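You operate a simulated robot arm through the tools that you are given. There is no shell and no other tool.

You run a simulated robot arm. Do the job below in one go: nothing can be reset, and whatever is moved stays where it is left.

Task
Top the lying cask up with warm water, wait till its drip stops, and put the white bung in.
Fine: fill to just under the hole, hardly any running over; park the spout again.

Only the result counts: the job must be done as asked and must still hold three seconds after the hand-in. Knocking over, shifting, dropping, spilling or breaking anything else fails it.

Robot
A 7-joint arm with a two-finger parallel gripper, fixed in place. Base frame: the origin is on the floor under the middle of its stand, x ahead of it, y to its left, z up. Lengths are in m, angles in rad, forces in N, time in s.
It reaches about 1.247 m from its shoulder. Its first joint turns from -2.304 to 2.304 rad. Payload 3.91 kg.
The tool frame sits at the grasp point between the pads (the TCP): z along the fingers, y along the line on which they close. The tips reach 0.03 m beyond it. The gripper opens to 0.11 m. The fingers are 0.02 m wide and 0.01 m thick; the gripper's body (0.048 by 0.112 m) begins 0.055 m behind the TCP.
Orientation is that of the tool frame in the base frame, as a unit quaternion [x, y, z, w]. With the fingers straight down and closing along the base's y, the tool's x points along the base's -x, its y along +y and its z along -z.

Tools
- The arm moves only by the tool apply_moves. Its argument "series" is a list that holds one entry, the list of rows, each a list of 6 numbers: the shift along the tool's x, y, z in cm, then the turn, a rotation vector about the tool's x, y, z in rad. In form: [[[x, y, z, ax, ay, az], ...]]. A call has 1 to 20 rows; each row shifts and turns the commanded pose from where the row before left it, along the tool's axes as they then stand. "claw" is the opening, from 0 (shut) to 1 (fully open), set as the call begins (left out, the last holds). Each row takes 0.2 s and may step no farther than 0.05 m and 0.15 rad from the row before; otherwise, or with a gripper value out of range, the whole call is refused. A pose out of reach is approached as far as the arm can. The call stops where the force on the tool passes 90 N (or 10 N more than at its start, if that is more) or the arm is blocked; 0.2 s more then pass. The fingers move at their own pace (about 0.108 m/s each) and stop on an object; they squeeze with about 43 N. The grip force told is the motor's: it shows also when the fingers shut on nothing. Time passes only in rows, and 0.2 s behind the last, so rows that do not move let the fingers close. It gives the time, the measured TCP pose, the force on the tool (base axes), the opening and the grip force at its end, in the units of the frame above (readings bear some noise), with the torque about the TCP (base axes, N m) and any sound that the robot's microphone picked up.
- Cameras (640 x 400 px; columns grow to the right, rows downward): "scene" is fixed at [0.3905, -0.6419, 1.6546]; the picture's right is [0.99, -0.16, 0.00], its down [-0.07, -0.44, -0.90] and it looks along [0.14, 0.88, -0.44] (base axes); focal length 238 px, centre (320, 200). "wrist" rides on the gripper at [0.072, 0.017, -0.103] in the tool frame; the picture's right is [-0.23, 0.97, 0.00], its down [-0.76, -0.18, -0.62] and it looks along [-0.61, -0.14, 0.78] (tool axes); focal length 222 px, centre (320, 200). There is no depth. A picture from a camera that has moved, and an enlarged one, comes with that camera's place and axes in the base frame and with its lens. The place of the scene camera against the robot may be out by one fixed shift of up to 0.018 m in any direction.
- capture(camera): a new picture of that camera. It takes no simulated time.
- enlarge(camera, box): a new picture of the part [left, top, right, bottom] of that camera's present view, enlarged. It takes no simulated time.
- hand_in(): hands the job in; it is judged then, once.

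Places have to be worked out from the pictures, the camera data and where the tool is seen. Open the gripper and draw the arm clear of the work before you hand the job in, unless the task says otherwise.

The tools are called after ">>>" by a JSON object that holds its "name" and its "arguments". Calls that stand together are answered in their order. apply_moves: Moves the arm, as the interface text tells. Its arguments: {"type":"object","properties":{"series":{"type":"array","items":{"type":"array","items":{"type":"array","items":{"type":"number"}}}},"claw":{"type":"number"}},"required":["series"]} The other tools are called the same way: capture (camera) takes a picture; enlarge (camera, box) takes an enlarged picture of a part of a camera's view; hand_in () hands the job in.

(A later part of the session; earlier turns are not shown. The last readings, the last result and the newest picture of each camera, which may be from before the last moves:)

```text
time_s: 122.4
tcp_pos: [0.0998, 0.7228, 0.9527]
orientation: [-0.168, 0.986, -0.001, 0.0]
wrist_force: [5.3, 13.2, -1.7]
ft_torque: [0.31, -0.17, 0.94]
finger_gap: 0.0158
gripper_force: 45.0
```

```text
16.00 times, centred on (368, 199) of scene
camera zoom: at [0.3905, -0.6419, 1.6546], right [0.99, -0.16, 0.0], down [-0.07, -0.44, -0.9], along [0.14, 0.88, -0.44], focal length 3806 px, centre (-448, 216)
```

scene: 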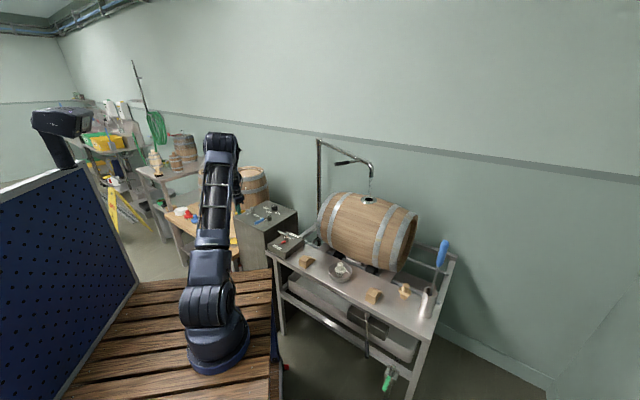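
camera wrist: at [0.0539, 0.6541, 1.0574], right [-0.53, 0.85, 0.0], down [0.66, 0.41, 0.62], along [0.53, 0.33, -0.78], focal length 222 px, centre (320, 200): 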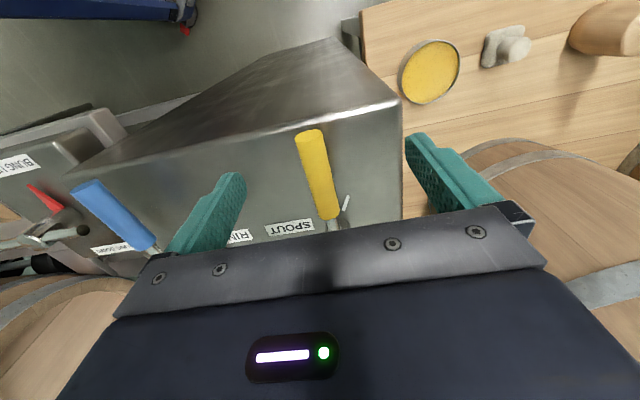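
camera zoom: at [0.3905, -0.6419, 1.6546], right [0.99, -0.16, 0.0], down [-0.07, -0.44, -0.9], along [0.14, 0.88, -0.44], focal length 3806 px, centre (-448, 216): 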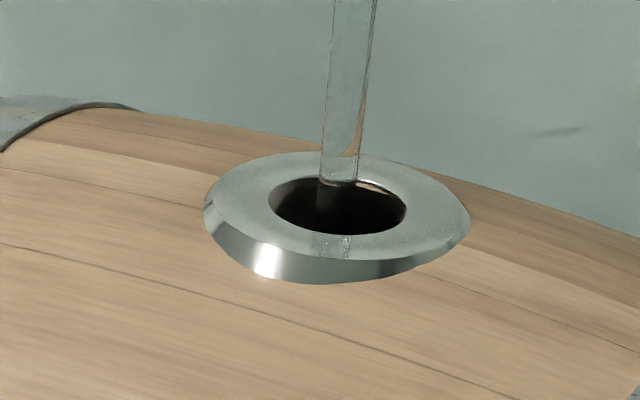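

No change yet. I continue with two more checks.

>>> {"name": "apply_moves", "arguments": {"series": [[[0, 0, 0, 0, 0, 0], [0, 0, 0, 0, 0, 0], [0, 0, 0, 0, 0, 0], [0, 0, 0, 0, 0, 0], [0, 0, 0, 0, 0, 0], [0, 0, 0, 0, 0, 0], [0, 0, 0, 0, 0, 0]]]}}

>>> {"name": "enlarge", "arguments": {"camera": "scene", "box": [358, 193, 378, 205]}}

>>> {"name": "apply_moves", "arguments": {"series": [[[0, 0, 0, 0, 0, 0], [0, 0, 0, 0, 0, 0], [0, 0, 0, 0, 0, 0], [0, 0, 0, 0, 0, 0], [0, 0, 0, 0, 0, 0], [0, 0, 0, 0, 0, 0], [0, 0, 0, 0, 0, 0]]]}}

>>> {"name": "enlarge", "arguments": {"camera": "scene", "box": [358, 193, 378, 205]}}

```text
time_s: 124.0
tcp_pos: [0.0993, 0.7228, 0.9552]
orientation: [-0.168, 0.986, 0.0, 0.0]
wrist_force: [6.5, 12.8, 0.0]
ft_torque: [0.35, -0.16, 0.92]
finger_gap: 0.016
gripper_force: 44.9
```

```text
16.00 times, centred on (368, 199) of scene
camera zoom: at [0.3905, -0.6419, 1.6546], right [0.99, -0.16, 0.0], down [-0.07, -0.44, -0.9], along [0.14, 0.88, -0.44], focal length 3806 px, centre (-448, 216)
```

zoom: 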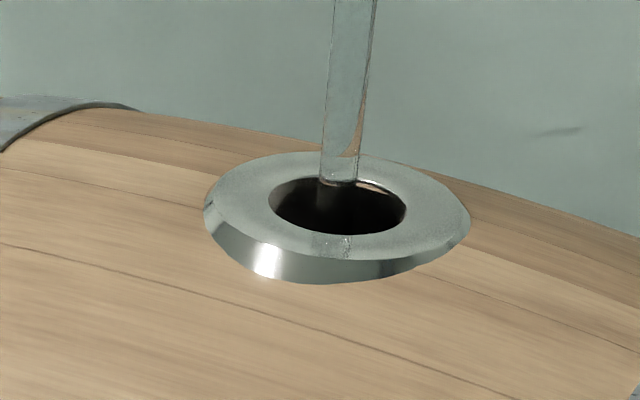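

```text
time_s: 125.6
tcp_pos: [0.0987, 0.7213, 0.9535]
orientation: [-0.168, 0.986, 0.0, 0.0]
wrist_force: [4.4, 12.4, 0.3]
ft_torque: [0.3, -0.12, 0.89]
finger_gap: 0.0157
gripper_force: 44.6
```

```text
16.00 times, centred on (368, 199) of scene
camera zoom: at [0.3905, -0.6419, 1.6546], right [0.99, -0.16, 0.0], down [-0.07, -0.44, -0.9], along [0.14, 0.88, -0.44], focal length 3806 px, centre (-448, 216)
```

zoom: 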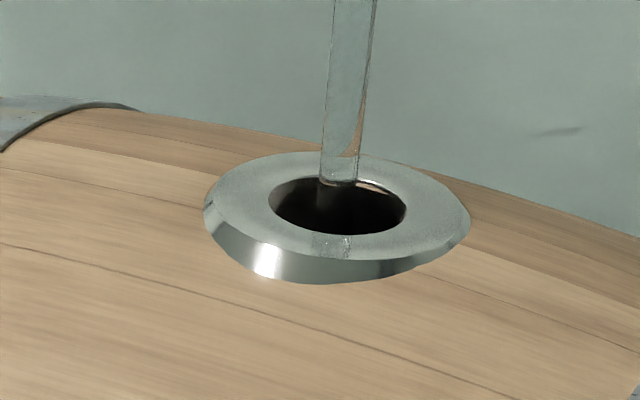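

Still unchanged. I keep filling, with three checks this time.

>>> {"name": "apply_moves", "arguments": {"series": [[[0, 0, 0, 0, 0, 0], [0, 0, 0, 0, 0, 0], [0, 0, 0, 0, 0, 0], [0, 0, 0, 0, 0, 0], [0, 0, 0, 0, 0, 0], [0, 0, 0, 0, 0, 0], [0, 0, 0, 0, 0, 0]]]}}

>>> {"name": "enlarge", "arguments": {"camera": "scene", "box": [358, 193, 378, 205]}}

>>> {"name": "apply_moves", "arguments": {"series": [[[0, 0, 0, 0, 0, 0], [0, 0, 0, 0, 0, 0], [0, 0, 0, 0, 0, 0], [0, 0, 0, 0, 0, 0], [0, 0, 0, 0, 0, 0], [0, 0, 0, 0, 0, 0], [0, 0, 0, 0, 0, 0]]]}}

>>> {"name": "enlarge", "arguments": {"camera": "scene", "box": [358, 193, 378, 205]}}

>>> {"name": "enlarge", "arguments": {"camera": "scene", "box": [270, 180, 470, 400]}}

```text
time_s: 127.2
tcp_pos: [0.0983, 0.7218, 0.9543]
orientation: [-0.168, 0.986, 0.0, -0.001]
wrist_force: [4.3, 13.6, 1.2]
ft_torque: [0.28, -0.09, 0.9]
finger_gap: 0.0152
gripper_force: 45.0
```

```text
16.00 times, centred on (368, 199) of scene
camera zoom: at [0.3905, -0.6419, 1.6546], right [0.99, -0.16, 0.0], down [-0.07, -0.44, -0.9], along [0.14, 0.88, -0.44], focal length 3806 px, centre (-448, 216)
```

zoom: 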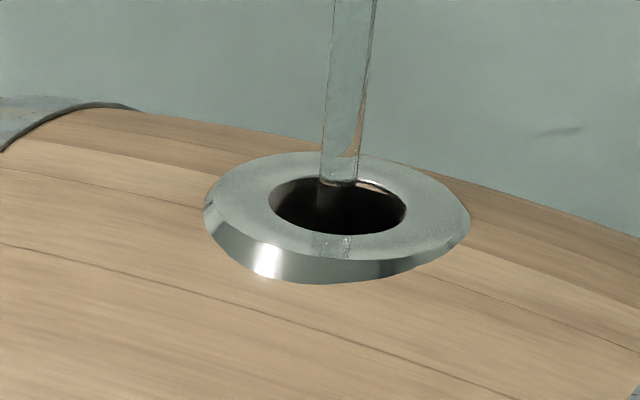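

```text
time_s: 128.8
tcp_pos: [0.0987, 0.7212, 0.9551]
orientation: [-0.167, 0.986, 0.0, 0.0]
wrist_force: [3.5, 12.5, 0.4]
ft_torque: [0.29, -0.12, 0.89]
finger_gap: 0.0159
gripper_force: 45.3
```

```text
16.00 times, centred on (368, 199) of scene
camera zoom: at [0.3905, -0.6419, 1.6546], right [0.99, -0.16, 0.0], down [-0.07, -0.44, -0.9], along [0.14, 0.88, -0.44], focal length 3806 px, centre (-448, 216)
```

zoom: 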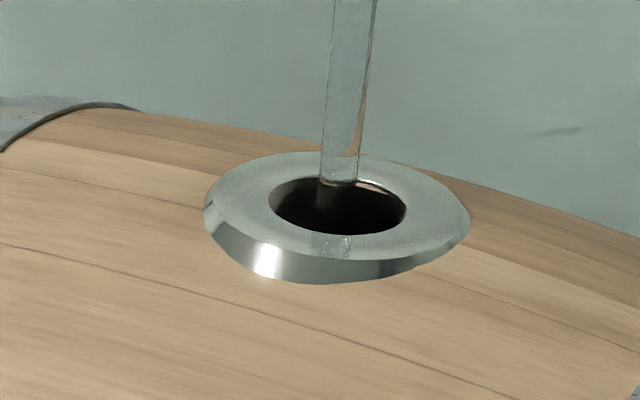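

```text
1.82 times, centred on (370, 290) of scene
camera zoom: at [0.3905, -0.6419, 1.6546], right [0.99, -0.16, 0.0], down [-0.07, -0.44, -0.9], along [0.14, 0.88, -0.44], focal length 432 px, centre (229, 36)
```

zoom: 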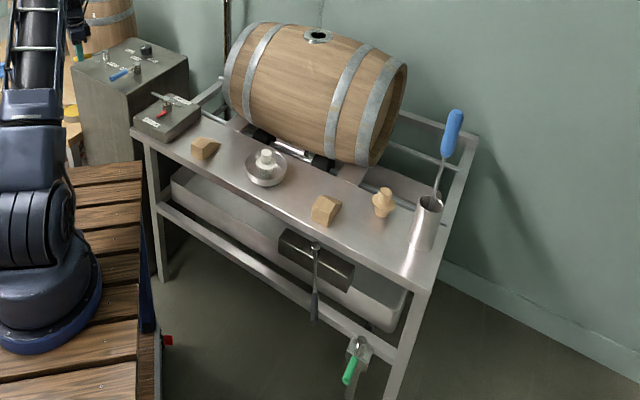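

Still nothing. I continue with ~2.2 s waits, two per round.

>>> {"name": "apply_moves", "arguments": {"series": [[[0, 0, 0, 0, 0, 0], [0, 0, 0, 0, 0, 0], [0, 0, 0, 0, 0, 0], [0, 0, 0, 0, 0, 0], [0, 0, 0, 0, 0, 0], [0, 0, 0, 0, 0, 0], [0, 0, 0, 0, 0, 0], [0, 0, 0, 0, 0, 0], [0, 0, 0, 0, 0, 0], [0, 0, 0, 0, 0, 0]]]}}

>>> {"name": "enlarge", "arguments": {"camera": "scene", "box": [358, 193, 378, 205]}}

>>> {"name": "apply_moves", "arguments": {"series": [[[0, 0, 0, 0, 0, 0], [0, 0, 0, 0, 0, 0], [0, 0, 0, 0, 0, 0], [0, 0, 0, 0, 0, 0], [0, 0, 0, 0, 0, 0], [0, 0, 0, 0, 0, 0], [0, 0, 0, 0, 0, 0], [0, 0, 0, 0, 0, 0], [0, 0, 0, 0, 0, 0], [0, 0, 0, 0, 0, 0]]]}}

>>> {"name": "enlarge", "arguments": {"camera": "scene", "box": [358, 193, 378, 205]}}

```text
time_s: 131.0
tcp_pos: [0.0992, 0.7225, 0.9533]
orientation: [-0.168, 0.986, 0.0, 0.001]
wrist_force: [1.6, 12.9, -0.2]
ft_torque: [0.31, -0.1, 0.87]
finger_gap: 0.0155
gripper_force: 44.9
```

```text
16.00 times, centred on (368, 199) of scene
camera zoom: at [0.3905, -0.6419, 1.6546], right [0.99, -0.16, 0.0], down [-0.07, -0.44, -0.9], along [0.14, 0.88, -0.44], focal length 3806 px, centre (-448, 216)
```

zoom: 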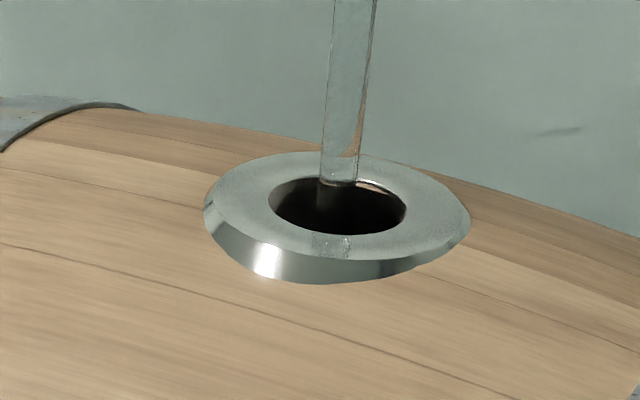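

```text
time_s: 133.2
tcp_pos: [0.0986, 0.7225, 0.9546]
orientation: [-0.168, 0.986, 0.0, 0.0]
wrist_force: [0.3, 11.3, 0.0]
ft_torque: [0.22, 0.01, 0.9]
finger_gap: 0.0156
gripper_force: 45.1
```

```text
16.00 times, centred on (368, 199) of scene
camera zoom: at [0.3905, -0.6419, 1.6546], right [0.99, -0.16, 0.0], down [-0.07, -0.44, -0.9], along [0.14, 0.88, -0.44], focal length 3806 px, centre (-448, 216)
```

zoom: 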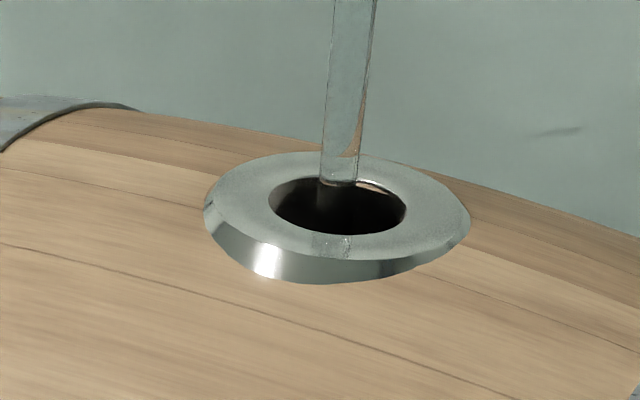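

No water surface yet. I continue.

>>> {"name": "apply_moves", "arguments": {"series": [[[0, 0, 0, 0, 0, 0], [0, 0, 0, 0, 0, 0], [0, 0, 0, 0, 0, 0], [0, 0, 0, 0, 0, 0], [0, 0, 0, 0, 0, 0], [0, 0, 0, 0, 0, 0], [0, 0, 0, 0, 0, 0], [0, 0, 0, 0, 0, 0], [0, 0, 0, 0, 0, 0], [0, 0, 0, 0, 0, 0]]]}}

>>> {"name": "enlarge", "arguments": {"camera": "scene", "box": [358, 193, 378, 205]}}

>>> {"name": "apply_moves", "arguments": {"series": [[[0, 0, 0, 0, 0, 0], [0, 0, 0, 0, 0, 0], [0, 0, 0, 0, 0, 0], [0, 0, 0, 0, 0, 0], [0, 0, 0, 0, 0, 0], [0, 0, 0, 0, 0, 0], [0, 0, 0, 0, 0, 0], [0, 0, 0, 0, 0, 0], [0, 0, 0, 0, 0, 0], [0, 0, 0, 0, 0, 0]]]}}

>>> {"name": "enlarge", "arguments": {"camera": "scene", "box": [358, 193, 378, 205]}}

>>> {"name": "enlarge", "arguments": {"camera": "scene", "box": [300, 160, 440, 290]}}

```text
time_s: 135.4
tcp_pos: [0.0988, 0.7227, 0.954]
orientation: [-0.168, 0.986, 0.0, 0.0]
wrist_force: [-0.1, 11.4, -1.1]
ft_torque: [0.22, -0.02, 0.93]
finger_gap: 0.0157
gripper_force: 45.0
```

```text
16.00 times, centred on (368, 199) of scene
camera zoom: at [0.3905, -0.6419, 1.6546], right [0.99, -0.16, 0.0], down [-0.07, -0.44, -0.9], along [0.14, 0.88, -0.44], focal length 3806 px, centre (-448, 216)
```

zoom: 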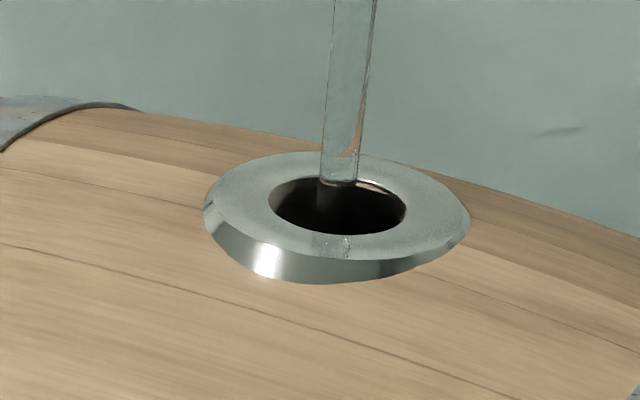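

```text
time_s: 137.6
tcp_pos: [0.0993, 0.7218, 0.953]
orientation: [-0.168, 0.986, 0.0, 0.0]
wrist_force: [-0.9, 10.6, -1.0]
ft_torque: [0.24, 0.05, 0.93]
finger_gap: 0.0159
gripper_force: 45.3
```

```text
16.00 times, centred on (368, 199) of scene
camera zoom: at [0.3905, -0.6419, 1.6546], right [0.99, -0.16, 0.0], down [-0.07, -0.44, -0.9], along [0.14, 0.88, -0.44], focal length 3806 px, centre (-448, 216)
```

zoom: 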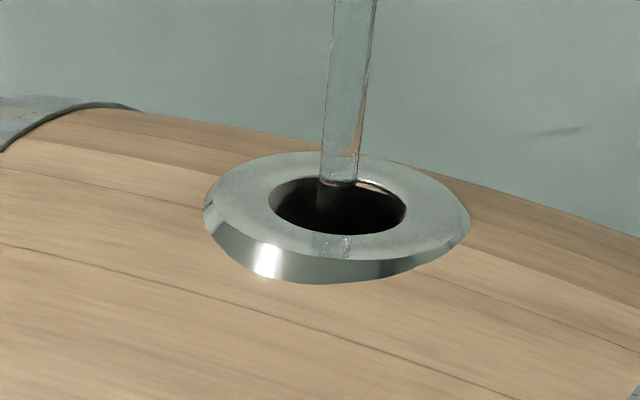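

```text
3.08 times, centred on (370, 225) of scene
camera zoom: at [0.3905, -0.6419, 1.6546], right [0.99, -0.16, 0.0], down [-0.07, -0.44, -0.9], along [0.14, 0.88, -0.44], focal length 732 px, centre (166, 123)
```

zoom: 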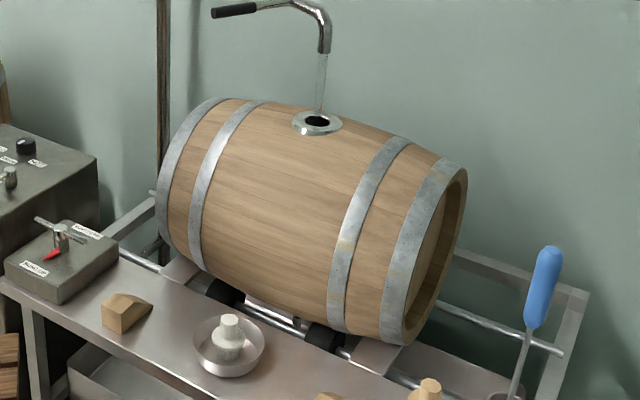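

About 46 s of flow so far with no surface showing. I keep going in the same rhythm.

>>> {"name": "apply_moves", "arguments": {"series": [[[0, 0, 0, 0, 0, 0], [0, 0, 0, 0, 0, 0], [0, 0, 0, 0, 0, 0], [0, 0, 0, 0, 0, 0], [0, 0, 0, 0, 0, 0], [0, 0, 0, 0, 0, 0], [0, 0, 0, 0, 0, 0], [0, 0, 0, 0, 0, 0], [0, 0, 0, 0, 0, 0], [0, 0, 0, 0, 0, 0]]]}}

>>> {"name": "enlarge", "arguments": {"camera": "scene", "box": [358, 193, 378, 205]}}

>>> {"name": "apply_moves", "arguments": {"series": [[[0, 0, 0, 0, 0, 0], [0, 0, 0, 0, 0, 0], [0, 0, 0, 0, 0, 0], [0, 0, 0, 0, 0, 0], [0, 0, 0, 0, 0, 0], [0, 0, 0, 0, 0, 0], [0, 0, 0, 0, 0, 0], [0, 0, 0, 0, 0, 0], [0, 0, 0, 0, 0, 0], [0, 0, 0, 0, 0, 0]]]}}

>>> {"name": "enlarge", "arguments": {"camera": "scene", "box": [358, 193, 378, 205]}}

```text
time_s: 139.8
tcp_pos: [0.0994, 0.7232, 0.9545]
orientation: [-0.166, 0.986, -0.001, 0.0]
wrist_force: [-1.7, 10.1, -1.0]
ft_torque: [0.25, 0.07, 0.93]
finger_gap: 0.0158
gripper_force: 45.0
```

```text
16.00 times, centred on (368, 199) of scene
camera zoom: at [0.3905, -0.6419, 1.6546], right [0.99, -0.16, 0.0], down [-0.07, -0.44, -0.9], along [0.14, 0.88, -0.44], focal length 3806 px, centre (-448, 216)
```

zoom: 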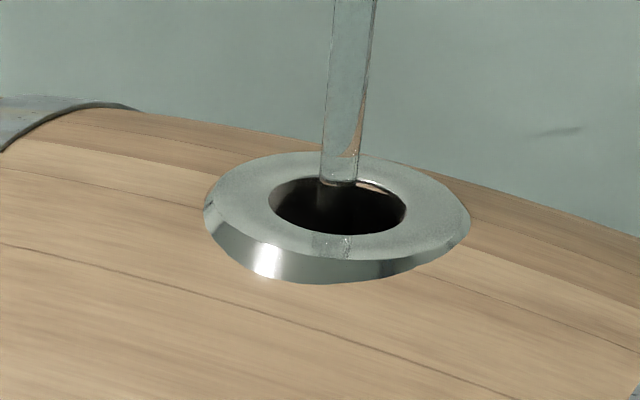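

```text
time_s: 142.0
tcp_pos: [0.0977, 0.7225, 0.9534]
orientation: [-0.167, 0.986, 0.0, 0.0]
wrist_force: [-2.2, 9.1, -0.9]
ft_torque: [0.22, 0.04, 0.91]
finger_gap: 0.0156
gripper_force: 45.1
```

```text
16.00 times, centred on (368, 199) of scene
camera zoom: at [0.3905, -0.6419, 1.6546], right [0.99, -0.16, 0.0], down [-0.07, -0.44, -0.9], along [0.14, 0.88, -0.44], focal length 3806 px, centre (-448, 216)
```

zoom: 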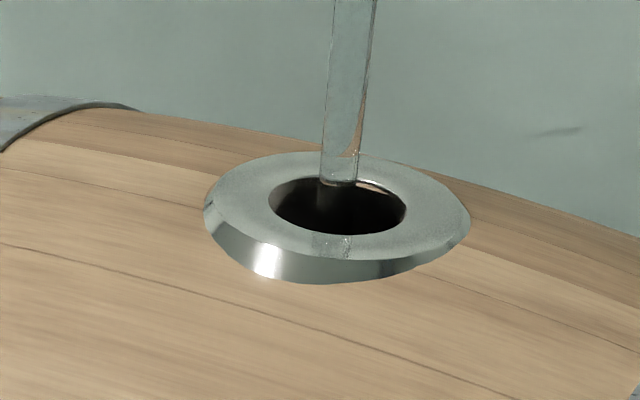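

Same. I continue the watch.

>>> {"name": "apply_moves", "arguments": {"series": [[[0, 0, 0, 0, 0, 0], [0, 0, 0, 0, 0, 0], [0, 0, 0, 0, 0, 0], [0, 0, 0, 0, 0, 0], [0, 0, 0, 0, 0, 0], [0, 0, 0, 0, 0, 0], [0, 0, 0, 0, 0, 0], [0, 0, 0, 0, 0, 0], [0, 0, 0, 0, 0, 0], [0, 0, 0, 0, 0, 0]]]}}

>>> {"name": "enlarge", "arguments": {"camera": "scene", "box": [358, 193, 378, 205]}}

>>> {"name": "apply_moves", "arguments": {"series": [[[0, 0, 0, 0, 0, 0], [0, 0, 0, 0, 0, 0], [0, 0, 0, 0, 0, 0], [0, 0, 0, 0, 0, 0], [0, 0, 0, 0, 0, 0], [0, 0, 0, 0, 0, 0], [0, 0, 0, 0, 0, 0], [0, 0, 0, 0, 0, 0], [0, 0, 0, 0, 0, 0], [0, 0, 0, 0, 0, 0]]]}}

>>> {"name": "enlarge", "arguments": {"camera": "scene", "box": [358, 193, 378, 205]}}

```text
time_s: 144.2
tcp_pos: [0.0978, 0.7226, 0.9543]
orientation: [-0.168, 0.986, 0.001, 0.0]
wrist_force: [-1.8, 9.3, -0.2]
ft_torque: [0.2, 0.09, 0.92]
finger_gap: 0.0157
gripper_force: 44.5
```

```text
16.00 times, centred on (368, 199) of scene
camera zoom: at [0.3905, -0.6419, 1.6546], right [0.99, -0.16, 0.0], down [-0.07, -0.44, -0.9], along [0.14, 0.88, -0.44], focal length 3806 px, centre (-448, 216)
```

zoom: 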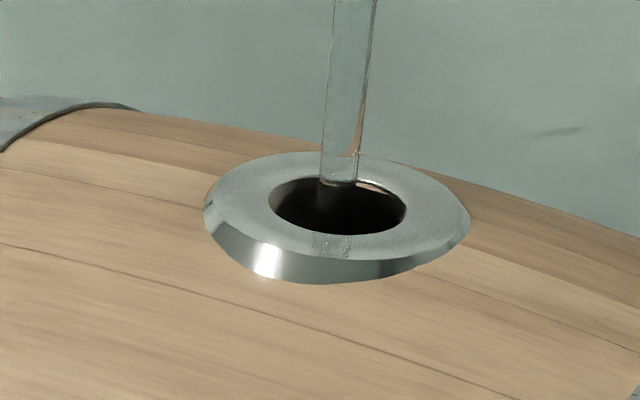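

```text
time_s: 146.4
tcp_pos: [0.0984, 0.7228, 0.9534]
orientation: [-0.167, 0.986, 0.001, 0.001]
wrist_force: [-1.4, 9.9, -1.2]
ft_torque: [0.19, 0.04, 0.89]
finger_gap: 0.0159
gripper_force: 44.9
```

```text
16.00 times, centred on (368, 199) of scene
camera zoom: at [0.3905, -0.6419, 1.6546], right [0.99, -0.16, 0.0], down [-0.07, -0.44, -0.9], along [0.14, 0.88, -0.44], focal length 3806 px, centre (-448, 216)
```

zoom: 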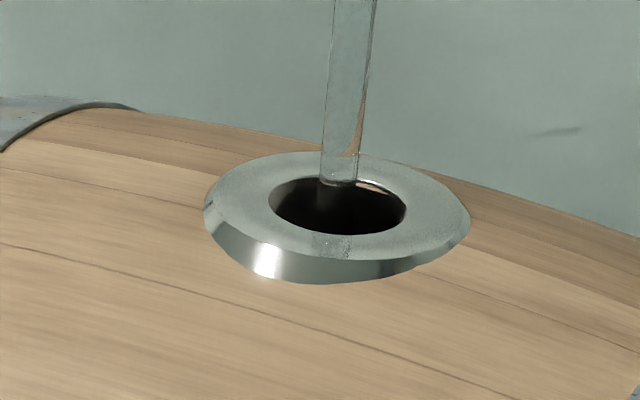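

No definite change. I continue two more checks.

>>> {"name": "apply_moves", "arguments": {"series": [[[0, 0, 0, 0, 0, 0], [0, 0, 0, 0, 0, 0], [0, 0, 0, 0, 0, 0], [0, 0, 0, 0, 0, 0], [0, 0, 0, 0, 0, 0], [0, 0, 0, 0, 0, 0], [0, 0, 0, 0, 0, 0], [0, 0, 0, 0, 0, 0], [0, 0, 0, 0, 0, 0], [0, 0, 0, 0, 0, 0]]]}}

>>> {"name": "enlarge", "arguments": {"camera": "scene", "box": [358, 193, 378, 205]}}

>>> {"name": "apply_moves", "arguments": {"series": [[[0, 0, 0, 0, 0, 0], [0, 0, 0, 0, 0, 0], [0, 0, 0, 0, 0, 0], [0, 0, 0, 0, 0, 0], [0, 0, 0, 0, 0, 0], [0, 0, 0, 0, 0, 0], [0, 0, 0, 0, 0, 0], [0, 0, 0, 0, 0, 0], [0, 0, 0, 0, 0, 0], [0, 0, 0, 0, 0, 0]]]}}

>>> {"name": "enlarge", "arguments": {"camera": "scene", "box": [358, 193, 378, 205]}}

```text
time_s: 148.6
tcp_pos: [0.099, 0.7218, 0.9539]
orientation: [-0.167, 0.986, 0.001, 0.0]
wrist_force: [-1.2, 9.4, -0.8]
ft_torque: [0.25, -0.02, 0.91]
finger_gap: 0.0157
gripper_force: 45.0
```

```text
16.00 times, centred on (368, 199) of scene
camera zoom: at [0.3905, -0.6419, 1.6546], right [0.99, -0.16, 0.0], down [-0.07, -0.44, -0.9], along [0.14, 0.88, -0.44], focal length 3806 px, centre (-448, 216)
```

zoom: 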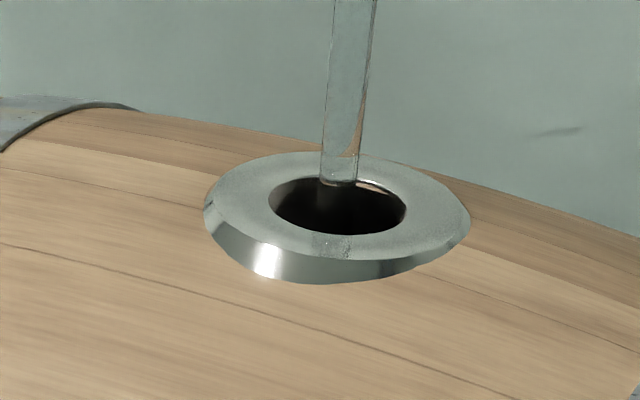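

```text
time_s: 150.8
tcp_pos: [0.0995, 0.7212, 0.9529]
orientation: [-0.168, 0.986, 0.0, 0.0]
wrist_force: [-1.8, 9.1, 0.0]
ft_torque: [0.22, 0.03, 0.95]
finger_gap: 0.0156
gripper_force: 45.0
```

```text
16.00 times, centred on (368, 199) of scene
camera zoom: at [0.3905, -0.6419, 1.6546], right [0.99, -0.16, 0.0], down [-0.07, -0.44, -0.9], along [0.14, 0.88, -0.44], focal length 3806 px, centre (-448, 216)
```

zoom: 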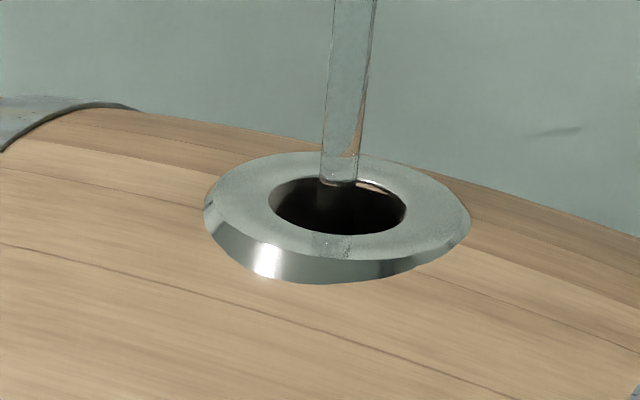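

After ~60 s nothing shows. I test whether a wider opening makes the stream thicker: another 17°.

>>> {"name": "apply_moves", "arguments": {"series": [[[-0.088, 1.165, 0, 0, 0, 0.15], [-0.088, 1.165, 0, 0, 0, 0.15]]]}}

>>> {"name": "enlarge", "arguments": {"camera": "scene", "box": [358, 193, 378, 205]}}

>>> {"name": "enlarge", "arguments": {"camera": "scene", "box": [225, 180, 285, 230]}}

```text
time_s: 151.4
tcp_pos: [0.0936, 0.7456, 0.9544]
orientation: [-0.019, 1.0, 0.001, 0.0]
wrist_force: [-10.8, 13.3, 1.2]
ft_torque: [0.41, -0.14, 1.18]
finger_gap: 0.0161
gripper_force: 44.8
```

```text
16.00 times, centred on (368, 199) of scene
camera zoom: at [0.3905, -0.6419, 1.6546], right [0.99, -0.16, 0.0], down [-0.07, -0.44, -0.9], along [0.14, 0.88, -0.44], focal length 3806 px, centre (-448, 216)
```

zoom: 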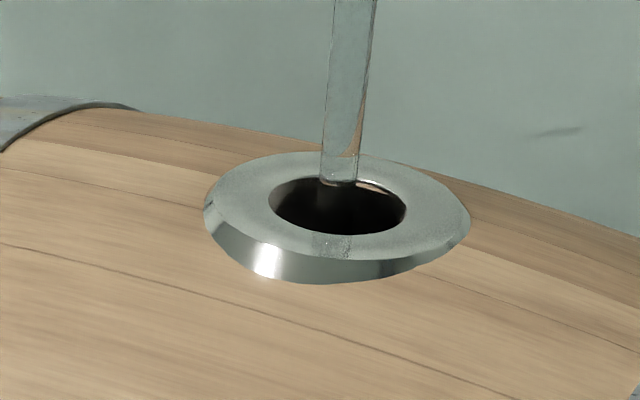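

```text
8.00 times, centred on (255, 205) of scene
camera zoom: at [0.3905, -0.6419, 1.6546], right [0.99, -0.16, 0.0], down [-0.07, -0.44, -0.9], along [0.14, 0.88, -0.44], focal length 1903 px, centre (840, 160)
```

zoom: 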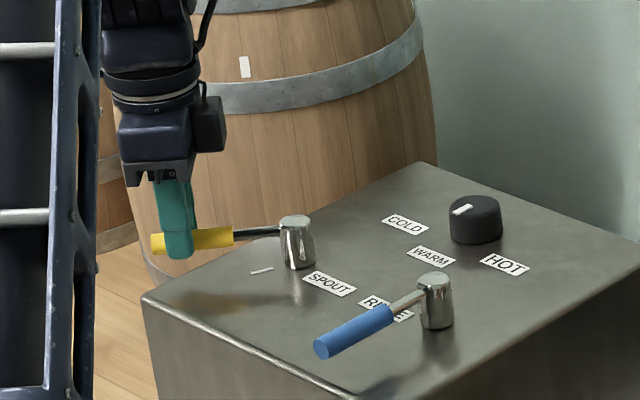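

The stream looks the same thickness. I hold here with short waits and keep watching.

>>> {"name": "apply_moves", "arguments": {"series": [[[0, 0, 0, 0, 0, 0], [0, 0, 0, 0, 0, 0], [0, 0, 0, 0, 0, 0], [0, 0, 0, 0, 0, 0], [0, 0, 0, 0, 0, 0], [0, 0, 0, 0, 0, 0], [0, 0, 0, 0, 0, 0]]]}}

>>> {"name": "enlarge", "arguments": {"camera": "scene", "box": [358, 193, 378, 205]}}

>>> {"name": "apply_moves", "arguments": {"series": [[[0, 0, 0, 0, 0, 0], [0, 0, 0, 0, 0, 0], [0, 0, 0, 0, 0, 0], [0, 0, 0, 0, 0, 0], [0, 0, 0, 0, 0, 0], [0, 0, 0, 0, 0, 0], [0, 0, 0, 0, 0, 0]]]}}

>>> {"name": "enlarge", "arguments": {"camera": "scene", "box": [358, 193, 378, 205]}}

```text
time_s: 153.0
tcp_pos: [0.0924, 0.7453, 0.9545]
orientation: [-0.019, 1.0, 0.0, 0.0]
wrist_force: [-20.3, 9.2, 6.6]
ft_torque: [0.2, 0.57, 0.93]
finger_gap: 0.0165
gripper_force: 44.2
```

```text
16.00 times, centred on (368, 199) of scene
camera zoom: at [0.3905, -0.6419, 1.6546], right [0.99, -0.16, 0.0], down [-0.07, -0.44, -0.9], along [0.14, 0.88, -0.44], focal length 3806 px, centre (-448, 216)
```

zoom: 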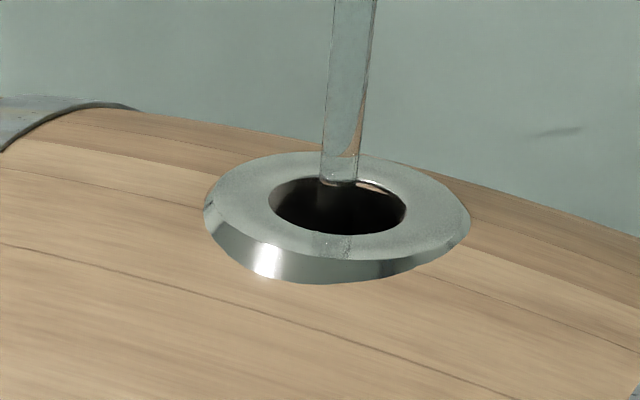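

```text
time_s: 154.6
tcp_pos: [0.0945, 0.7455, 0.9544]
orientation: [-0.02, 1.0, 0.0, 0.0]
wrist_force: [-21.7, 8.1, 5.5]
ft_torque: [0.19, 0.53, 0.97]
finger_gap: 0.0163
gripper_force: 45.4
```

```text
16.00 times, centred on (368, 199) of scene
camera zoom: at [0.3905, -0.6419, 1.6546], right [0.99, -0.16, 0.0], down [-0.07, -0.44, -0.9], along [0.14, 0.88, -0.44], focal length 3806 px, centre (-448, 216)
```

zoom: 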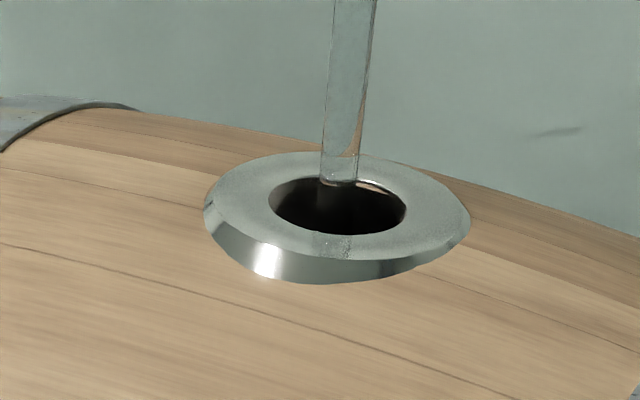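

Unchanged. I continue watching.

>>> {"name": "apply_moves", "arguments": {"series": [[[0, 0, 0, 0, 0, 0], [0, 0, 0, 0, 0, 0], [0, 0, 0, 0, 0, 0], [0, 0, 0, 0, 0, 0], [0, 0, 0, 0, 0, 0], [0, 0, 0, 0, 0, 0], [0, 0, 0, 0, 0, 0], [0, 0, 0, 0, 0, 0]]]}}

>>> {"name": "enlarge", "arguments": {"camera": "scene", "box": [358, 193, 378, 205]}}

>>> {"name": "apply_moves", "arguments": {"series": [[[0, 0, 0, 0, 0, 0], [0, 0, 0, 0, 0, 0], [0, 0, 0, 0, 0, 0], [0, 0, 0, 0, 0, 0], [0, 0, 0, 0, 0, 0], [0, 0, 0, 0, 0, 0], [0, 0, 0, 0, 0, 0], [0, 0, 0, 0, 0, 0]]]}}

>>> {"name": "enlarge", "arguments": {"camera": "scene", "box": [358, 193, 378, 205]}}

>>> {"name": "enlarge", "arguments": {"camera": "scene", "box": [270, 160, 470, 290]}}

```text
time_s: 156.4
tcp_pos: [0.0934, 0.7446, 0.9543]
orientation: [-0.019, 1.0, 0.0, 0.0]
wrist_force: [-22.1, 8.7, 5.4]
ft_torque: [0.22, 0.47, 0.94]
finger_gap: 0.0166
gripper_force: 44.8
```

```text
16.00 times, centred on (368, 199) of scene
camera zoom: at [0.3905, -0.6419, 1.6546], right [0.99, -0.16, 0.0], down [-0.07, -0.44, -0.9], along [0.14, 0.88, -0.44], focal length 3806 px, centre (-448, 216)
```

zoom: 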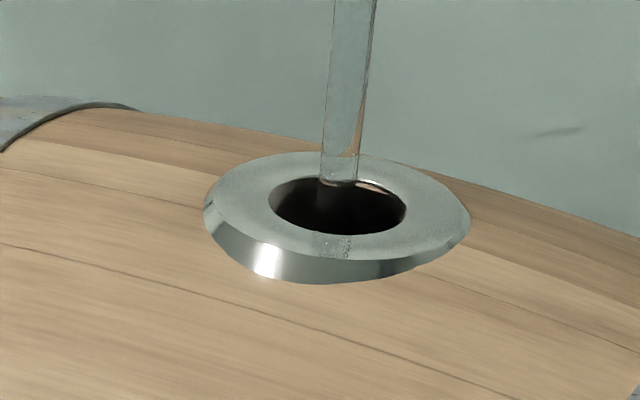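

```text
time_s: 158.2
tcp_pos: [0.0936, 0.7443, 0.9543]
orientation: [-0.02, 1.0, 0.0, 0.0]
wrist_force: [-19.3, 9.2, 4.3]
ft_torque: [0.23, 0.46, 0.99]
finger_gap: 0.0165
gripper_force: 45.3
```

```text
16.00 times, centred on (368, 199) of scene
camera zoom: at [0.3905, -0.6419, 1.6546], right [0.99, -0.16, 0.0], down [-0.07, -0.44, -0.9], along [0.14, 0.88, -0.44], focal length 3806 px, centre (-448, 216)
```

zoom: 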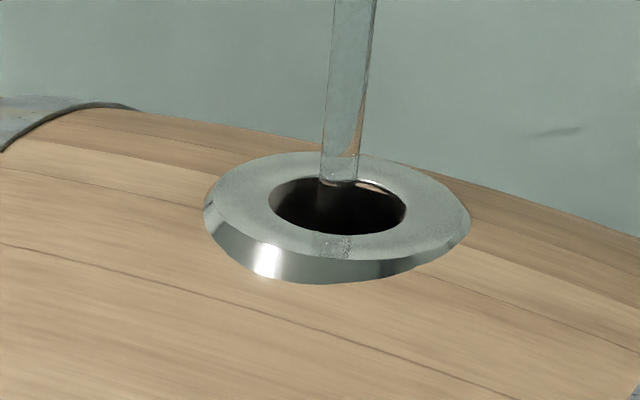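

```text
3.08 times, centred on (370, 225) of scene
camera zoom: at [0.3905, -0.6419, 1.6546], right [0.99, -0.16, 0.0], down [-0.07, -0.44, -0.9], along [0.14, 0.88, -0.44], focal length 732 px, centre (166, 123)
```

zoom: 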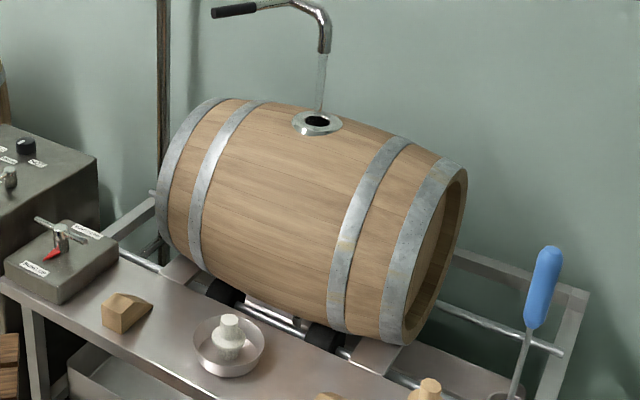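

Still nothing, no leaks either. I continue with slightly longer waits.

>>> {"name": "apply_moves", "arguments": {"series": [[[0, 0, 0, 0, 0, 0], [0, 0, 0, 0, 0, 0], [0, 0, 0, 0, 0, 0], [0, 0, 0, 0, 0, 0], [0, 0, 0, 0, 0, 0], [0, 0, 0, 0, 0, 0], [0, 0, 0, 0, 0, 0], [0, 0, 0, 0, 0, 0], [0, 0, 0, 0, 0, 0], [0, 0, 0, 0, 0, 0]]]}}

>>> {"name": "enlarge", "arguments": {"camera": "scene", "box": [358, 193, 378, 205]}}

>>> {"name": "apply_moves", "arguments": {"series": [[[0, 0, 0, 0, 0, 0], [0, 0, 0, 0, 0, 0], [0, 0, 0, 0, 0, 0], [0, 0, 0, 0, 0, 0], [0, 0, 0, 0, 0, 0], [0, 0, 0, 0, 0, 0], [0, 0, 0, 0, 0, 0], [0, 0, 0, 0, 0, 0], [0, 0, 0, 0, 0, 0], [0, 0, 0, 0, 0, 0]]]}}

>>> {"name": "enlarge", "arguments": {"camera": "scene", "box": [358, 193, 378, 205]}}

```text
time_s: 160.4
tcp_pos: [0.0943, 0.7438, 0.9533]
orientation: [-0.02, 1.0, 0.0, 0.0]
wrist_force: [-15.0, 9.7, 3.8]
ft_torque: [0.19, 0.29, 0.94]
finger_gap: 0.0164
gripper_force: 45.2
```

```text
16.00 times, centred on (368, 199) of scene
camera zoom: at [0.3905, -0.6419, 1.6546], right [0.99, -0.16, 0.0], down [-0.07, -0.44, -0.9], along [0.14, 0.88, -0.44], focal length 3806 px, centre (-448, 216)
```

zoom: 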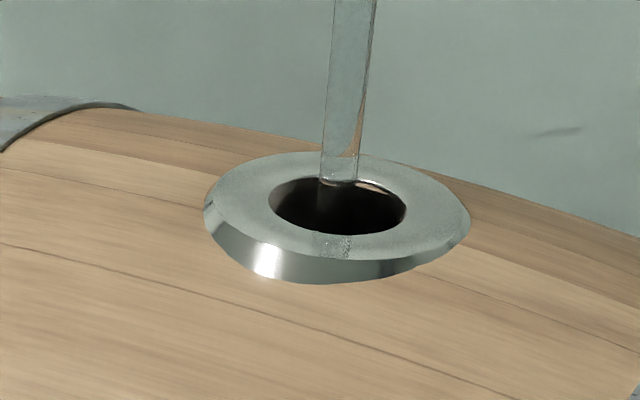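

```text
time_s: 162.6
tcp_pos: [0.0942, 0.7448, 0.9558]
orientation: [-0.019, 1.0, 0.0, 0.0]
wrist_force: [-10.9, 9.2, 3.7]
ft_torque: [0.23, 0.2, 0.9]
finger_gap: 0.0165
gripper_force: 45.1
```

```text
16.00 times, centred on (368, 199) of scene
camera zoom: at [0.3905, -0.6419, 1.6546], right [0.99, -0.16, 0.0], down [-0.07, -0.44, -0.9], along [0.14, 0.88, -0.44], focal length 3806 px, centre (-448, 216)
```

zoom: 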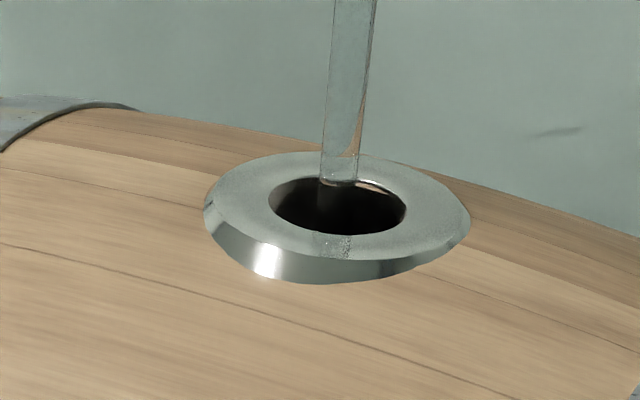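

Still rising unseen. I go on.

>>> {"name": "apply_moves", "arguments": {"series": [[[0, 0, 0, 0, 0, 0], [0, 0, 0, 0, 0, 0], [0, 0, 0, 0, 0, 0], [0, 0, 0, 0, 0, 0], [0, 0, 0, 0, 0, 0], [0, 0, 0, 0, 0, 0], [0, 0, 0, 0, 0, 0], [0, 0, 0, 0, 0, 0], [0, 0, 0, 0, 0, 0], [0, 0, 0, 0, 0, 0]]]}}

>>> {"name": "enlarge", "arguments": {"camera": "scene", "box": [358, 193, 378, 205]}}

>>> {"name": "apply_moves", "arguments": {"series": [[[0, 0, 0, 0, 0, 0], [0, 0, 0, 0, 0, 0], [0, 0, 0, 0, 0, 0], [0, 0, 0, 0, 0, 0], [0, 0, 0, 0, 0, 0], [0, 0, 0, 0, 0, 0], [0, 0, 0, 0, 0, 0], [0, 0, 0, 0, 0, 0], [0, 0, 0, 0, 0, 0], [0, 0, 0, 0, 0, 0]]]}}

>>> {"name": "enlarge", "arguments": {"camera": "scene", "box": [358, 193, 378, 205]}}

```text
time_s: 164.8
tcp_pos: [0.0938, 0.7456, 0.9545]
orientation: [-0.019, 1.0, 0.0, 0.0]
wrist_force: [-7.3, 9.4, 2.8]
ft_torque: [0.21, 0.17, 0.95]
finger_gap: 0.0163
gripper_force: 45.0
```

```text
16.00 times, centred on (368, 199) of scene
camera zoom: at [0.3905, -0.6419, 1.6546], right [0.99, -0.16, 0.0], down [-0.07, -0.44, -0.9], along [0.14, 0.88, -0.44], focal length 3806 px, centre (-448, 216)
```

zoom: 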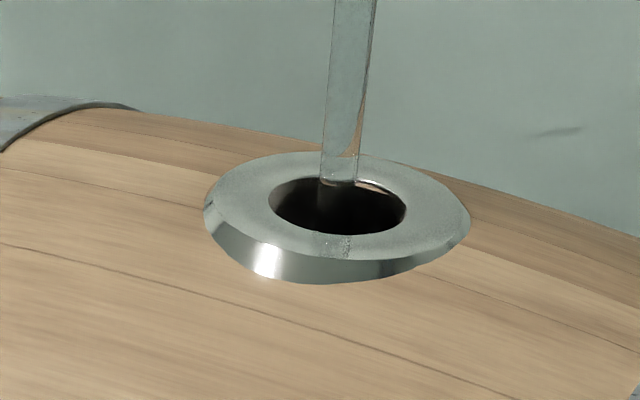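

```text
time_s: 167.0
tcp_pos: [0.0939, 0.7446, 0.9535]
orientation: [-0.019, 1.0, 0.0, 0.0]
wrist_force: [-5.5, 9.5, 2.9]
ft_torque: [0.27, 0.09, 0.96]
finger_gap: 0.0166
gripper_force: 45.3
```

```text
16.00 times, centred on (368, 199) of scene
camera zoom: at [0.3905, -0.6419, 1.6546], right [0.99, -0.16, 0.0], down [-0.07, -0.44, -0.9], along [0.14, 0.88, -0.44], focal length 3806 px, centre (-448, 216)
```

zoom: 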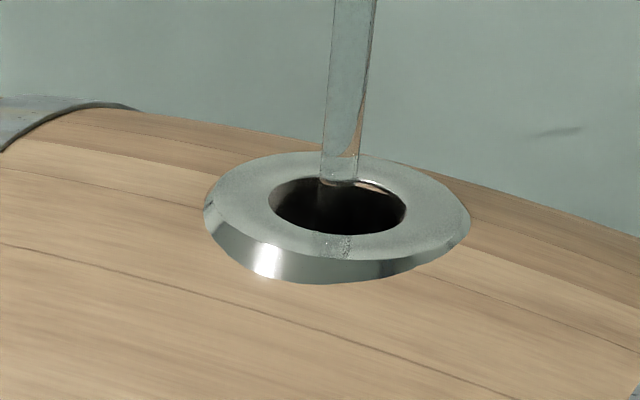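

About 76 s of flow. I keep filling and checking.

>>> {"name": "apply_moves", "arguments": {"series": [[[0, 0, 0, 0, 0, 0], [0, 0, 0, 0, 0, 0], [0, 0, 0, 0, 0, 0], [0, 0, 0, 0, 0, 0], [0, 0, 0, 0, 0, 0], [0, 0, 0, 0, 0, 0], [0, 0, 0, 0, 0, 0], [0, 0, 0, 0, 0, 0], [0, 0, 0, 0, 0, 0], [0, 0, 0, 0, 0, 0]]]}}

>>> {"name": "enlarge", "arguments": {"camera": "scene", "box": [358, 193, 378, 205]}}

>>> {"name": "apply_moves", "arguments": {"series": [[[0, 0, 0, 0, 0, 0], [0, 0, 0, 0, 0, 0], [0, 0, 0, 0, 0, 0], [0, 0, 0, 0, 0, 0], [0, 0, 0, 0, 0, 0], [0, 0, 0, 0, 0, 0], [0, 0, 0, 0, 0, 0], [0, 0, 0, 0, 0, 0], [0, 0, 0, 0, 0, 0], [0, 0, 0, 0, 0, 0]]]}}

>>> {"name": "enlarge", "arguments": {"camera": "scene", "box": [358, 193, 378, 205]}}

```text
time_s: 169.2
tcp_pos: [0.0944, 0.7447, 0.9541]
orientation: [-0.02, 1.0, 0.0, 0.0]
wrist_force: [-3.6, 10.9, 2.3]
ft_torque: [0.26, 0.09, 0.9]
finger_gap: 0.0166
gripper_force: 44.7
```

```text
16.00 times, centred on (368, 199) of scene
camera zoom: at [0.3905, -0.6419, 1.6546], right [0.99, -0.16, 0.0], down [-0.07, -0.44, -0.9], along [0.14, 0.88, -0.44], focal length 3806 px, centre (-448, 216)
```

zoom: 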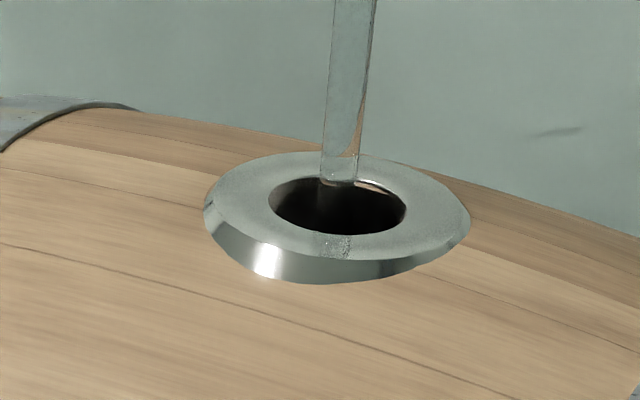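

```text
time_s: 171.4
tcp_pos: [0.094, 0.7436, 0.9546]
orientation: [-0.019, 1.0, -0.001, 0.001]
wrist_force: [-2.2, 10.4, 0.9]
ft_torque: [0.26, 0.05, 0.91]
finger_gap: 0.0163
gripper_force: 45.1
```

```text
16.00 times, centred on (368, 199) of scene
camera zoom: at [0.3905, -0.6419, 1.6546], right [0.99, -0.16, 0.0], down [-0.07, -0.44, -0.9], along [0.14, 0.88, -0.44], focal length 3806 px, centre (-448, 216)
```

zoom: 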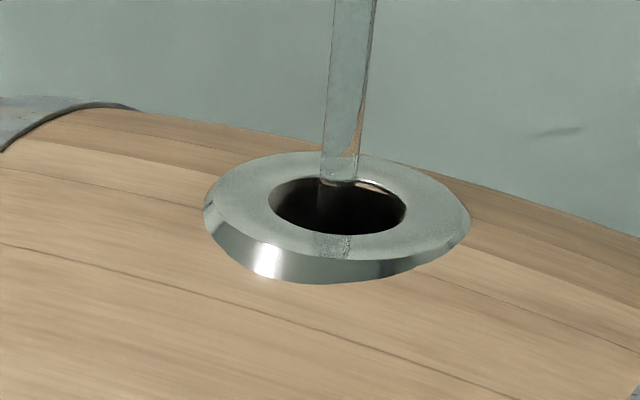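

No surface yet; the stream stays centred. I continue.

>>> {"name": "apply_moves", "arguments": {"series": [[[0, 0, 0, 0, 0, 0], [0, 0, 0, 0, 0, 0], [0, 0, 0, 0, 0, 0], [0, 0, 0, 0, 0, 0], [0, 0, 0, 0, 0, 0], [0, 0, 0, 0, 0, 0], [0, 0, 0, 0, 0, 0], [0, 0, 0, 0, 0, 0], [0, 0, 0, 0, 0, 0], [0, 0, 0, 0, 0, 0]]]}}

>>> {"name": "enlarge", "arguments": {"camera": "scene", "box": [358, 193, 378, 205]}}

>>> {"name": "apply_moves", "arguments": {"series": [[[0, 0, 0, 0, 0, 0], [0, 0, 0, 0, 0, 0], [0, 0, 0, 0, 0, 0], [0, 0, 0, 0, 0, 0], [0, 0, 0, 0, 0, 0], [0, 0, 0, 0, 0, 0], [0, 0, 0, 0, 0, 0], [0, 0, 0, 0, 0, 0], [0, 0, 0, 0, 0, 0], [0, 0, 0, 0, 0, 0]]]}}

>>> {"name": "enlarge", "arguments": {"camera": "scene", "box": [358, 193, 378, 205]}}

>>> {"name": "enlarge", "arguments": {"camera": "scene", "box": [270, 160, 470, 400]}}

```text
time_s: 173.6
tcp_pos: [0.0941, 0.7456, 0.954]
orientation: [-0.019, 1.0, 0.0, -0.001]
wrist_force: [-0.8, 11.7, 1.7]
ft_torque: [0.25, 0.04, 0.92]
finger_gap: 0.0163
gripper_force: 44.8
```

```text
16.00 times, centred on (368, 199) of scene
camera zoom: at [0.3905, -0.6419, 1.6546], right [0.99, -0.16, 0.0], down [-0.07, -0.44, -0.9], along [0.14, 0.88, -0.44], focal length 3806 px, centre (-448, 216)
```

zoom: 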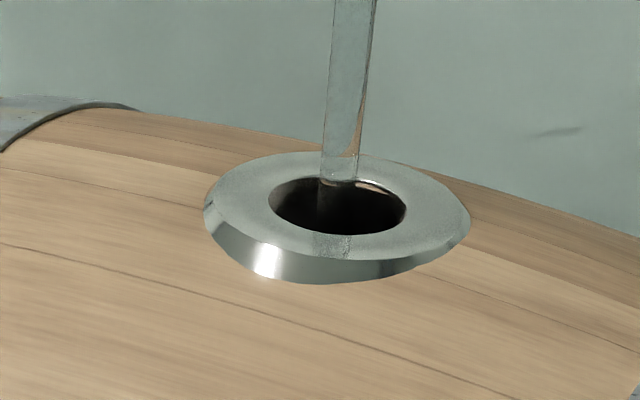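

```text
time_s: 175.8
tcp_pos: [0.0942, 0.7439, 0.9541]
orientation: [-0.019, 1.0, 0.0, 0.0]
wrist_force: [-0.5, 11.1, 2.8]
ft_torque: [0.22, 0.0, 0.93]
finger_gap: 0.0164
gripper_force: 44.5
```

```text
16.00 times, centred on (368, 199) of scene
camera zoom: at [0.3905, -0.6419, 1.6546], right [0.99, -0.16, 0.0], down [-0.07, -0.44, -0.9], along [0.14, 0.88, -0.44], focal length 3806 px, centre (-448, 216)
```

zoom: 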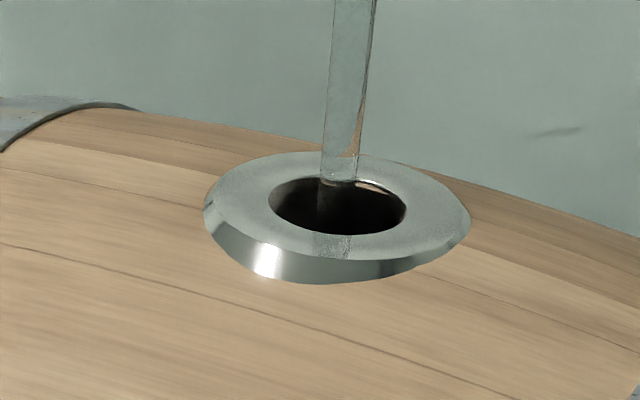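

```text
1.67 times, centred on (370, 280) of scene
camera zoom: at [0.3905, -0.6419, 1.6546], right [0.99, -0.16, 0.0], down [-0.07, -0.44, -0.9], along [0.14, 0.88, -0.44], focal length 396 px, centre (237, 67)
```

zoom: 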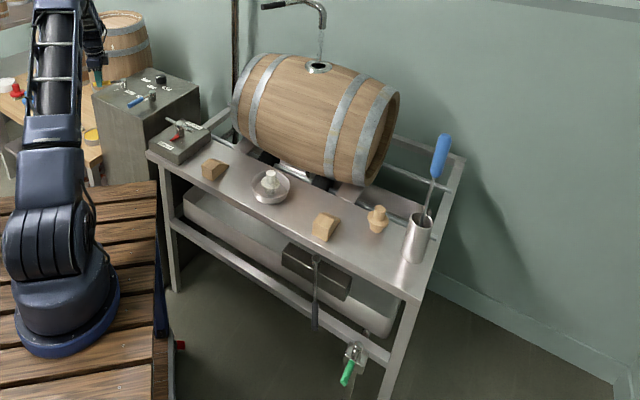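

The stream's refraction pattern is slowly changing, which suggests the level it lands on is rising. I continue with 2.2 s steps.

>>> {"name": "apply_moves", "arguments": {"series": [[[0, 0, 0, 0, 0, 0], [0, 0, 0, 0, 0, 0], [0, 0, 0, 0, 0, 0], [0, 0, 0, 0, 0, 0], [0, 0, 0, 0, 0, 0], [0, 0, 0, 0, 0, 0], [0, 0, 0, 0, 0, 0], [0, 0, 0, 0, 0, 0], [0, 0, 0, 0, 0, 0], [0, 0, 0, 0, 0, 0]]]}}

>>> {"name": "enlarge", "arguments": {"camera": "scene", "box": [358, 193, 378, 205]}}

>>> {"name": "apply_moves", "arguments": {"series": [[[0, 0, 0, 0, 0, 0], [0, 0, 0, 0, 0, 0], [0, 0, 0, 0, 0, 0], [0, 0, 0, 0, 0, 0], [0, 0, 0, 0, 0, 0], [0, 0, 0, 0, 0, 0], [0, 0, 0, 0, 0, 0]]]}}

>>> {"name": "enlarge", "arguments": {"camera": "scene", "box": [358, 193, 378, 205]}}

```text
time_s: 178.0
tcp_pos: [0.0944, 0.7442, 0.9539]
orientation: [-0.019, 1.0, 0.0, 0.0]
wrist_force: [0.4, 11.8, 0.4]
ft_torque: [0.28, 0.06, 0.91]
finger_gap: 0.0164
gripper_force: 45.1
```

```text
16.00 times, centred on (368, 199) of scene
camera zoom: at [0.3905, -0.6419, 1.6546], right [0.99, -0.16, 0.0], down [-0.07, -0.44, -0.9], along [0.14, 0.88, -0.44], focal length 3806 px, centre (-448, 216)
```

zoom: 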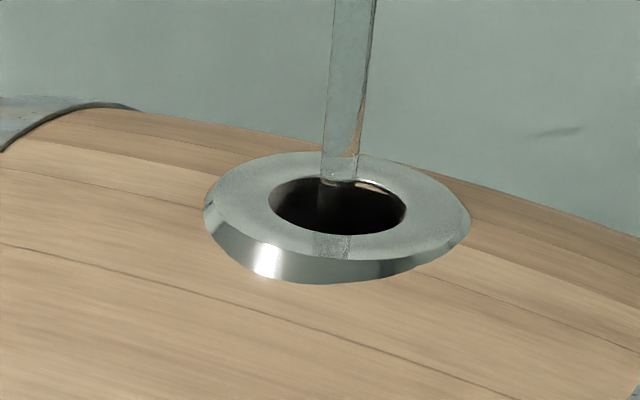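

```text
time_s: 179.6
tcp_pos: [0.094, 0.7446, 0.9539]
orientation: [-0.019, 1.0, 0.0, 0.0]
wrist_force: [-1.0, 10.4, 0.5]
ft_torque: [0.26, 0.0, 0.92]
finger_gap: 0.0161
gripper_force: 44.8
```

```text
16.00 times, centred on (368, 199) of scene
camera zoom: at [0.3905, -0.6419, 1.6546], right [0.99, -0.16, 0.0], down [-0.07, -0.44, -0.9], along [0.14, 0.88, -0.44], focal length 3806 px, centre (-448, 216)
```

zoom: 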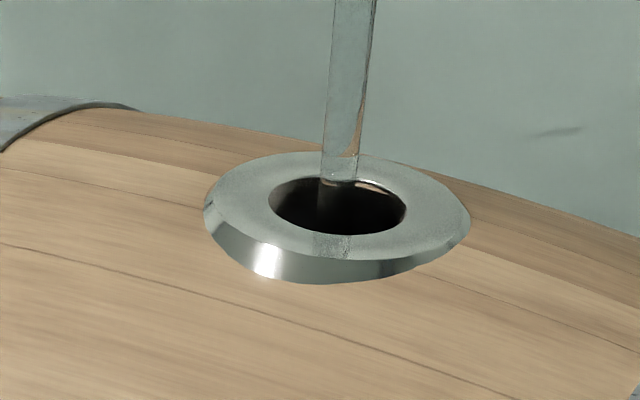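

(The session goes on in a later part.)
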